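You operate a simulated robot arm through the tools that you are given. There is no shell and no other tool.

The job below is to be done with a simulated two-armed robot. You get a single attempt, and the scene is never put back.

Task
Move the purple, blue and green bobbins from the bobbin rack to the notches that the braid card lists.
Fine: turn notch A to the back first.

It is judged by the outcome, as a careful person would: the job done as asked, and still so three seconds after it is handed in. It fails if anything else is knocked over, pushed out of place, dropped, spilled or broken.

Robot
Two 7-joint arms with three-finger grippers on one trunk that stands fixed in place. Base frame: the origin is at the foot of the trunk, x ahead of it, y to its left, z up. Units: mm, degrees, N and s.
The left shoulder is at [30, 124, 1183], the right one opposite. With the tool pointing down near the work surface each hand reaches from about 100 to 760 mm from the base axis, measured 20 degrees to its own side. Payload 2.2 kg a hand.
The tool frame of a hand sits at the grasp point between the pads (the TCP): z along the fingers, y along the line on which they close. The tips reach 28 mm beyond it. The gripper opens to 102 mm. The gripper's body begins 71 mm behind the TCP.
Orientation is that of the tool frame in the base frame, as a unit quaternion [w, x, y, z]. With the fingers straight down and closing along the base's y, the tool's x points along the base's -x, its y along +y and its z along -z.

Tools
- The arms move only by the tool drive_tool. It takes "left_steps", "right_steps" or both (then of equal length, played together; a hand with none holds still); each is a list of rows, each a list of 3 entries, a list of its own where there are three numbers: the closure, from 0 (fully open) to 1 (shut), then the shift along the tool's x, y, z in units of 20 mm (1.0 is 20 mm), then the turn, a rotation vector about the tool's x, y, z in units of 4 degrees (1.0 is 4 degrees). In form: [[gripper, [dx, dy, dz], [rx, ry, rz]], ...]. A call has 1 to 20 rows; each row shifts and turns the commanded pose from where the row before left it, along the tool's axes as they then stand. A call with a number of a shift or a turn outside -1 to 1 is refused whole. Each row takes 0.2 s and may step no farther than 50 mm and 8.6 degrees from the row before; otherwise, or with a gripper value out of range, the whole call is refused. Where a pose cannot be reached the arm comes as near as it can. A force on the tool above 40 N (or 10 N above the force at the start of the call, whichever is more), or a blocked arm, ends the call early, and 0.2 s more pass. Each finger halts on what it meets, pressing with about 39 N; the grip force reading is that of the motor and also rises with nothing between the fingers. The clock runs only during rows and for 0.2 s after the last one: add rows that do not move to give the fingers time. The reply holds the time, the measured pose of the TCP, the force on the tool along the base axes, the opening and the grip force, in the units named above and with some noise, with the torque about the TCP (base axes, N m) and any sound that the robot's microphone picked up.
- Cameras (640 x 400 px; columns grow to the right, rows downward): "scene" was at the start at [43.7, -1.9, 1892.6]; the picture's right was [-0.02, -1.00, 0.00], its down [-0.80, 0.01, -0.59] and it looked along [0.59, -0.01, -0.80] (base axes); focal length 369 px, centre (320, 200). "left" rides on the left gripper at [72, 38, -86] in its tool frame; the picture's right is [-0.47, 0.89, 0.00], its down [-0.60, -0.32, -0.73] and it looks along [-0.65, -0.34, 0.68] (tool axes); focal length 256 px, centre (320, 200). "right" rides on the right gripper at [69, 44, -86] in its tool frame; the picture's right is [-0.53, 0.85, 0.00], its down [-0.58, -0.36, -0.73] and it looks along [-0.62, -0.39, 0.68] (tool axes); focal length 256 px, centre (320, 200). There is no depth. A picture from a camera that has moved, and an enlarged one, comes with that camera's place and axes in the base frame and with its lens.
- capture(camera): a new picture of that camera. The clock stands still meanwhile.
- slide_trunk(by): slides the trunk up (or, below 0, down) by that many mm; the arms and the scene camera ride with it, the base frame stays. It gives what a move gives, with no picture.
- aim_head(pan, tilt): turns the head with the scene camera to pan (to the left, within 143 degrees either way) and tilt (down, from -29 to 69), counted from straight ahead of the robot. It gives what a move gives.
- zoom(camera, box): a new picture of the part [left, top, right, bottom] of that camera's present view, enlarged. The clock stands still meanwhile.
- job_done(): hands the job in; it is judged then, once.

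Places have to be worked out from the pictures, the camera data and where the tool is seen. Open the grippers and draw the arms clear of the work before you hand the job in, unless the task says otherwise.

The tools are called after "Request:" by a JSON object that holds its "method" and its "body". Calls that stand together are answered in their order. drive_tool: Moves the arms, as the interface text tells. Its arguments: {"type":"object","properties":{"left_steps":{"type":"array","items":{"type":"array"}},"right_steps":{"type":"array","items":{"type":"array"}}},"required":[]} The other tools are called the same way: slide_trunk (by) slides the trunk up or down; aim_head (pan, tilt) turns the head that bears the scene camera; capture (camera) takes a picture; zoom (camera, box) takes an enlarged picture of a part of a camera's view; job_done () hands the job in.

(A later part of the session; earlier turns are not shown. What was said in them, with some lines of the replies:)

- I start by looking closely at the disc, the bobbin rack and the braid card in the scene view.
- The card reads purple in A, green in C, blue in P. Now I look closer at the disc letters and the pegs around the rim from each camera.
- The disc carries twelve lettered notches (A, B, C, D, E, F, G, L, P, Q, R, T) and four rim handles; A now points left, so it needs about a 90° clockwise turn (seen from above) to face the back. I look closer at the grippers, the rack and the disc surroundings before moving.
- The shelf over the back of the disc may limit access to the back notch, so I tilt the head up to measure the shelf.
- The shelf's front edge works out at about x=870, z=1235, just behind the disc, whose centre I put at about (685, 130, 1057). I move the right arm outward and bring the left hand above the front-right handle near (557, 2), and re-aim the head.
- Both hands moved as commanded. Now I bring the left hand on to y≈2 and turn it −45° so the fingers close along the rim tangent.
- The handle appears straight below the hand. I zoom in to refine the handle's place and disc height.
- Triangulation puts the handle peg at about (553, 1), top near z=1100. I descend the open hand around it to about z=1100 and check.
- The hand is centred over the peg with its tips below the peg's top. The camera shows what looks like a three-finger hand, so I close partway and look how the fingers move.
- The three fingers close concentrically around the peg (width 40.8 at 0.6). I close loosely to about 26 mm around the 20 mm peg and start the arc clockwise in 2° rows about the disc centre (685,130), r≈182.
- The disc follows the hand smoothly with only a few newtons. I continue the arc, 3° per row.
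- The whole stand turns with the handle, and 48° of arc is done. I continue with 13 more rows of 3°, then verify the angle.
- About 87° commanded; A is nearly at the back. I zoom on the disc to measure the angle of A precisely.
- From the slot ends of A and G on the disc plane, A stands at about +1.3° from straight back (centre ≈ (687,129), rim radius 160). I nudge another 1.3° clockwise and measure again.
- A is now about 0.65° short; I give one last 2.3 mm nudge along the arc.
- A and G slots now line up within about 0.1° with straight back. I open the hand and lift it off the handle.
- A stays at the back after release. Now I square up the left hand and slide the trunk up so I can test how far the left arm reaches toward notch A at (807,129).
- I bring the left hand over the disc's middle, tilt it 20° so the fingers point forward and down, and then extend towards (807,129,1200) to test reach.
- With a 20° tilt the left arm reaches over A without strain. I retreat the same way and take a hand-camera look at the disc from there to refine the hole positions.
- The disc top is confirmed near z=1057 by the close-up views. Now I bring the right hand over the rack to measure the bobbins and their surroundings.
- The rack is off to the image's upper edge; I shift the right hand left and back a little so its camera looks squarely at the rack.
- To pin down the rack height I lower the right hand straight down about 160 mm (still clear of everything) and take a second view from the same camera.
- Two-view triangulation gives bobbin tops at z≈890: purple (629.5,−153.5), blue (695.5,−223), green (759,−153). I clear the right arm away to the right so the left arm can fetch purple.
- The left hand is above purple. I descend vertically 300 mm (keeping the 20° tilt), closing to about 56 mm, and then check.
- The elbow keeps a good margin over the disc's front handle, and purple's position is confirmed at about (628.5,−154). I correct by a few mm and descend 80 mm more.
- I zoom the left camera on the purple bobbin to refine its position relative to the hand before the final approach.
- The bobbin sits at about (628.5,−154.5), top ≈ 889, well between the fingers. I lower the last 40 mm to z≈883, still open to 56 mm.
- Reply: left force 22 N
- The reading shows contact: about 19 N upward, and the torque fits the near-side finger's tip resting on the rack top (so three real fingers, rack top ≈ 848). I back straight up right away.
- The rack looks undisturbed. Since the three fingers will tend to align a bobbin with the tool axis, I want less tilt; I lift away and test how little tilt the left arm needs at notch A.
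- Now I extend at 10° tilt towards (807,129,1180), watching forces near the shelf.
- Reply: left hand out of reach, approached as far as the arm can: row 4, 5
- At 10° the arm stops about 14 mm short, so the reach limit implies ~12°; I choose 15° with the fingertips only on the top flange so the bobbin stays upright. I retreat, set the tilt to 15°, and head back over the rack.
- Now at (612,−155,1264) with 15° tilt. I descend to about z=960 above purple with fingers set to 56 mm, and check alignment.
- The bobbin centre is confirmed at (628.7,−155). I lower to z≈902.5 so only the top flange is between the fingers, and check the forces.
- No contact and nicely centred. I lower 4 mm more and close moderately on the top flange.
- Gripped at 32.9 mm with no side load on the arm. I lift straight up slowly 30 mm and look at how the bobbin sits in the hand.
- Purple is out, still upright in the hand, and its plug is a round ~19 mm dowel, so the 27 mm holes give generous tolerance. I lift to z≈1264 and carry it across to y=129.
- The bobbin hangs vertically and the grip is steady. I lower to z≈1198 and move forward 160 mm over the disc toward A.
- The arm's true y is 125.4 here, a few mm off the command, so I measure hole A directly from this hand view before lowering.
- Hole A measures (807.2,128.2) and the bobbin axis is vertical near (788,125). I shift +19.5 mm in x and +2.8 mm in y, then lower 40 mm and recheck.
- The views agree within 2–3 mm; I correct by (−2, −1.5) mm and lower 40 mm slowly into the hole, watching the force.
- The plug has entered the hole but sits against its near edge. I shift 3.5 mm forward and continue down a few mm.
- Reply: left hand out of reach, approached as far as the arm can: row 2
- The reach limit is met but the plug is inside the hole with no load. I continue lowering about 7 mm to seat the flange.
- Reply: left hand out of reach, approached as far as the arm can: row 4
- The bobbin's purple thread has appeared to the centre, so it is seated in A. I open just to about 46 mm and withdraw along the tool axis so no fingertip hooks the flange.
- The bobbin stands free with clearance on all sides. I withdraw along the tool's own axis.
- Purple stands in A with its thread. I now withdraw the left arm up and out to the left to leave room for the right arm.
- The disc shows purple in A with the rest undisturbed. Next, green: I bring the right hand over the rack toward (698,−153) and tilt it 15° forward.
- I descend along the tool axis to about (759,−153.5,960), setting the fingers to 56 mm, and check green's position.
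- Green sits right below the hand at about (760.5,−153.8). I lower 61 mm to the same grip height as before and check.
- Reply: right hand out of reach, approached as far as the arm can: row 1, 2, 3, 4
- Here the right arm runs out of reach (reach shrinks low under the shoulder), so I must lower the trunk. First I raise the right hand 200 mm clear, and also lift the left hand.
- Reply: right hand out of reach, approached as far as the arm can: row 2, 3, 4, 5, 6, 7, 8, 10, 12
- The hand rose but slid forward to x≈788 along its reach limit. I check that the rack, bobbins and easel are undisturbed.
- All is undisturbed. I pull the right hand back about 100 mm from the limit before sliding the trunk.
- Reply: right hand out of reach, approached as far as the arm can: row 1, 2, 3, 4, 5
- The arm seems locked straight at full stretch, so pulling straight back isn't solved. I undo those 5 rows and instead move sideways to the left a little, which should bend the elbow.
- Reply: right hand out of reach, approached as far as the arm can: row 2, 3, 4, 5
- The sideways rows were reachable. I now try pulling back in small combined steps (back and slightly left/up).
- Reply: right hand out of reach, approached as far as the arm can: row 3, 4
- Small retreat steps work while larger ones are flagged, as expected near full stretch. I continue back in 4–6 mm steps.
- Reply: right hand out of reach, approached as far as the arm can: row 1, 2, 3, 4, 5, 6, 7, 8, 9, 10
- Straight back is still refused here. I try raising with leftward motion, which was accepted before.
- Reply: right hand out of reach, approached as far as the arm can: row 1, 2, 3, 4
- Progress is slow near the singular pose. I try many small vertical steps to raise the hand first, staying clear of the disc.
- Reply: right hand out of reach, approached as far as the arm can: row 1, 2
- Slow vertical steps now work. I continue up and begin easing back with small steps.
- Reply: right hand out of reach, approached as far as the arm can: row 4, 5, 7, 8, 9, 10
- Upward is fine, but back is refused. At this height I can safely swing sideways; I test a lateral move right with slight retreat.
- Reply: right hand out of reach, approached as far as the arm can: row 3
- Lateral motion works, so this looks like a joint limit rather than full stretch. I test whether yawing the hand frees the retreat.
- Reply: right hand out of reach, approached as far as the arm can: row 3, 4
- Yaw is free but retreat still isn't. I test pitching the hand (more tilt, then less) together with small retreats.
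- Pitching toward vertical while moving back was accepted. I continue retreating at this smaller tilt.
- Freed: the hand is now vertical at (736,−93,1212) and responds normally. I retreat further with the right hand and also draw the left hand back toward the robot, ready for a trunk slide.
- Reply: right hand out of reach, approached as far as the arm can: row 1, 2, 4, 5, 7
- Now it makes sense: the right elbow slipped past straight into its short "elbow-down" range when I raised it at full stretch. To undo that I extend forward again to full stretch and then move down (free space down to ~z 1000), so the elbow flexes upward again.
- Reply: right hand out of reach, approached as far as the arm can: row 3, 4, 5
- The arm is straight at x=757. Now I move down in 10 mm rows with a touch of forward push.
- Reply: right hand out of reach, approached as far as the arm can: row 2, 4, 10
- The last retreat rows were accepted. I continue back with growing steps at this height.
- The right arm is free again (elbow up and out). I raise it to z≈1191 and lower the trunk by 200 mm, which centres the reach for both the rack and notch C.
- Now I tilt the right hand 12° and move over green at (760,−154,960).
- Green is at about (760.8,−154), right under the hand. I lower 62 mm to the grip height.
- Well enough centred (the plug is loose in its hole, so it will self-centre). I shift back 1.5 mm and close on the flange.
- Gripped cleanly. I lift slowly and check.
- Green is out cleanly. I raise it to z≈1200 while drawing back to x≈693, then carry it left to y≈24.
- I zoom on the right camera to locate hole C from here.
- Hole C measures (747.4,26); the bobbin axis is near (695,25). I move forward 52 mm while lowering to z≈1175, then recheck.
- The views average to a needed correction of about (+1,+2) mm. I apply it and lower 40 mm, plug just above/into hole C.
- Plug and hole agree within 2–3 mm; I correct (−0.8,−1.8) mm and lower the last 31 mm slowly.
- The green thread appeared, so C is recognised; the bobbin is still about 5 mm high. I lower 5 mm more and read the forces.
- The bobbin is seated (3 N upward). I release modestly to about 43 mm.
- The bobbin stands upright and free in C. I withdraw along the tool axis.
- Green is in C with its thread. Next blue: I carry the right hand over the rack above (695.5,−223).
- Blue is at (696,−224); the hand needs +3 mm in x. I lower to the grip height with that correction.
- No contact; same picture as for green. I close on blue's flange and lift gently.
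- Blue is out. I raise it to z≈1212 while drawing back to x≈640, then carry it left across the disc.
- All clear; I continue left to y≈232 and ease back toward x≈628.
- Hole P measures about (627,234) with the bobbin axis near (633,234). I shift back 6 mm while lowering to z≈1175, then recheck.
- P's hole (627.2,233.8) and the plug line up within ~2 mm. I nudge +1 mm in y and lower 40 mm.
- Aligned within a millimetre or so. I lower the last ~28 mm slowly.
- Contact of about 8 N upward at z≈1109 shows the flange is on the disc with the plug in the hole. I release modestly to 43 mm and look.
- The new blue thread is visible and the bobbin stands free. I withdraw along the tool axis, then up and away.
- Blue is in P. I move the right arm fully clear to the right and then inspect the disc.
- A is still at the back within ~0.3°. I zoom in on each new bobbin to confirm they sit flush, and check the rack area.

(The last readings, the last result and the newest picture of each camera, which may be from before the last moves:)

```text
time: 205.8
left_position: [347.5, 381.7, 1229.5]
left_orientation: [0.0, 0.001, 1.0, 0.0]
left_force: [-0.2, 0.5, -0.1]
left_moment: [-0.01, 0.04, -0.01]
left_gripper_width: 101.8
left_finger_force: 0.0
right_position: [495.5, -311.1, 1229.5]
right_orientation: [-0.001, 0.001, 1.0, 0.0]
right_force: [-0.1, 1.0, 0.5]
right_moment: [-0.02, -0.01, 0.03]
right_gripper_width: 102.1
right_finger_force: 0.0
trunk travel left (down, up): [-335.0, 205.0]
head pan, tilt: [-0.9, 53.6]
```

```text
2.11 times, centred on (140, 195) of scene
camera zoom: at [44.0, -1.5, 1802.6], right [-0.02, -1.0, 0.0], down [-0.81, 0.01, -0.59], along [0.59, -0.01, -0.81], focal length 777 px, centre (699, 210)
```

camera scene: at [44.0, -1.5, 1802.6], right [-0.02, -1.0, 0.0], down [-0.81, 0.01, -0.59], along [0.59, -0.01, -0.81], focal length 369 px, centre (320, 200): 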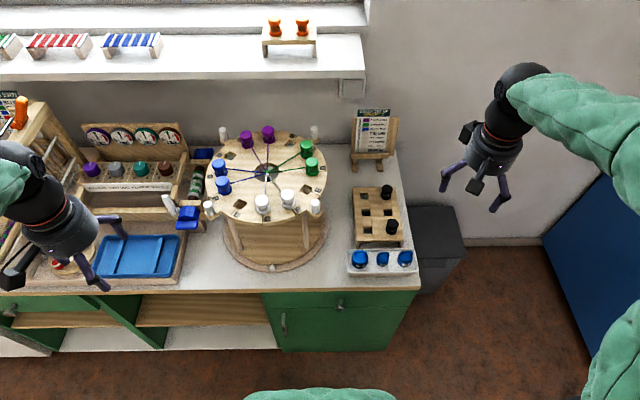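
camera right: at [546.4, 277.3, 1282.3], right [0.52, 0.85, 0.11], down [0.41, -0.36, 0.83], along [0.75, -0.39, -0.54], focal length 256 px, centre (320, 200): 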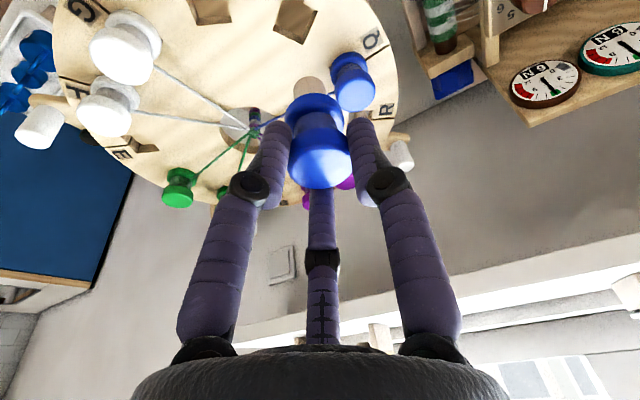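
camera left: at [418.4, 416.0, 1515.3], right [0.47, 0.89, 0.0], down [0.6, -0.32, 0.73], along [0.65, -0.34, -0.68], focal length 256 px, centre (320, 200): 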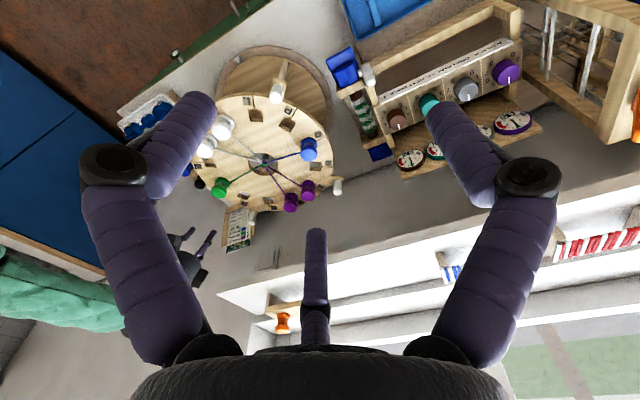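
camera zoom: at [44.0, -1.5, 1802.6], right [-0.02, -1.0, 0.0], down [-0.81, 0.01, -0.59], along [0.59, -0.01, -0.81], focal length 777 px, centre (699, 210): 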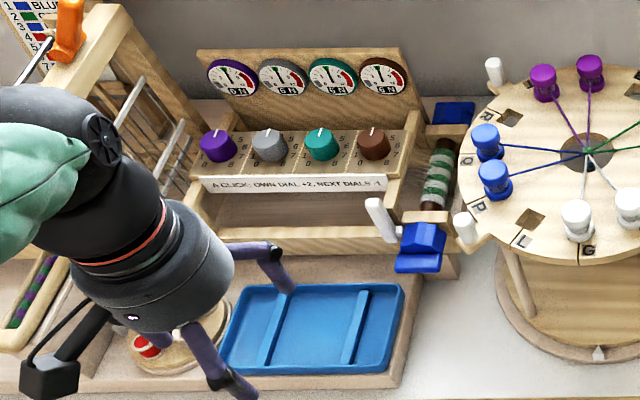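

All three bobbins sit flush with their threads, and rack, tray, easel and neighbours are untouched. I raise and draw both open hands back, clear of the work.

Request:
{"method": "drive_tool", "body": {"left_steps": [[0, [0, 0, -1], [0, 0, 0]], [0, [0, 0, -1], [0, 0, 0]], [0, [0, 0, -1], [0, 0, 0]], [0, [0, 0, -1], [0, 0, 0]], [0, [0, 0, -1], [0, 0, 0]], [0, [0, 0, -1], [0, 0, 0]], [0, [0, 0, 0], [0, 0, 0]]], "right_steps": [[0, [0.5, -0.5, -1], [0, 0, 0]], [0, [0.5, -0.5, -1], [0, 0, 0]], [0, [0.5, -0.5, -1], [0, 0, 0]], [0, [0.5, -0.5, -1], [0, 0, 0]], [0, [0.5, -0.5, -1], [0, 0, 0]], [0, [0.5, -0.5, -1], [0, 0, 0]], [0, [0, 0, 0], [0, 0, 0]]]}}

Request:
{"method": "capture", "body": {"camera": "scene"}}

Request:
{"method": "zoom", "body": {"camera": "scene", "box": [195, 115, 345, 245]}}

```text
time: 207.4
left_position: [347.3, 380.9, 1350.8]
left_orientation: [0.0, 0.001, 1.0, 0.0]
left_force: [0.6, 0.3, -0.1]
left_moment: [-0.02, 0.04, 0.01]
left_gripper_width: 101.7
left_finger_force: 0.1
right_position: [437.3, -370.7, 1354.1]
right_orientation: [0.0, 0.0, 1.0, 0.0]
right_force: [0.0, 0.2, -0.4]
right_moment: [-0.01, 0.02, 0.02]
right_gripper_width: 102.0
right_finger_force: 0.2
trunk travel left (down, up): [-335.0, 205.0]
head pan, tilt: [-0.9, 53.6]
```

```text
taken
camera scene: at [44.4, -1.7, 1802.5], right [-0.02, -1.0, 0.0], down [-0.81, 0.01, -0.59], along [0.59, -0.01, -0.81], focal length 369 px, centre (320, 200)
```

scene: 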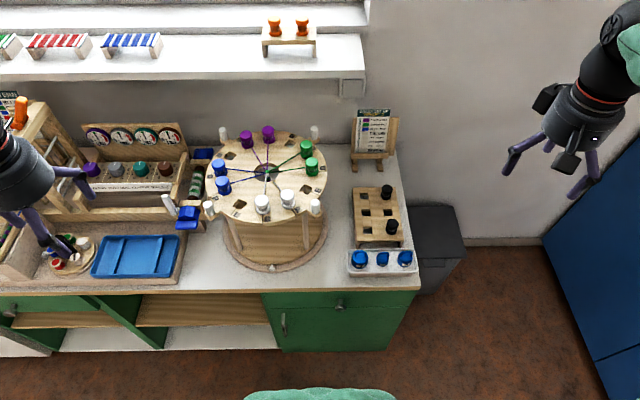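

```text
3.08 times, centred on (270, 180) of scene
camera zoom: at [44.4, -1.7, 1802.5], right [-0.02, -1.0, 0.0], down [-0.81, 0.01, -0.59], along [0.59, -0.01, -0.81], focal length 1136 px, centre (474, 262)
```

zoom: 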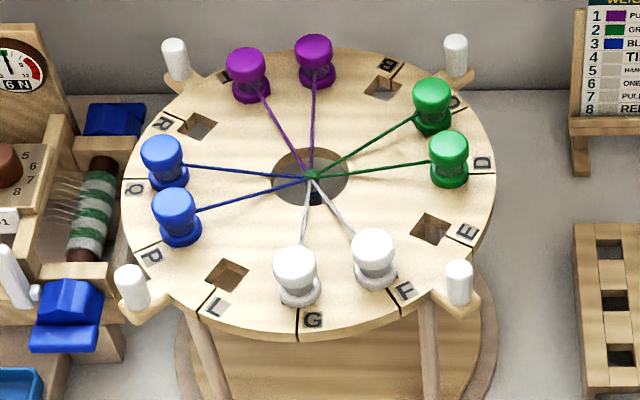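

The disc stands with A at the back, purple in A, green in C and blue in P. Both grippers are open and clear, and nothing else has moved, so I hand the job in.

Request:
{"method": "job_done", "body": {}}

```text
The job is handed in.
```

The job is done and handed in. I first turned the disc so notch A faces the back, and it is still there to within about 0.3°. I then moved the three bobbins from the rack to the notches on the braid card:

- **Purple:** notch A
- **Green:** notch C
- **Blue:** notch P

In the last pictures all three stand upright and flush, each with its thread running to the centre. The other bobbins, the rack, the weights and the card easel look undisturbed.

- **Rack contact:** on the first approach to purple, a fingertip pressed on the rack top with about 19 N. I backed off at once, and the rack did not shift.
- **Right arm stuck:** while I was reaching for green, the right arm got stuck at full stretch and took several moves to free. It touched nothing.

Both grippers are open and the arms are drawn clear of the work.
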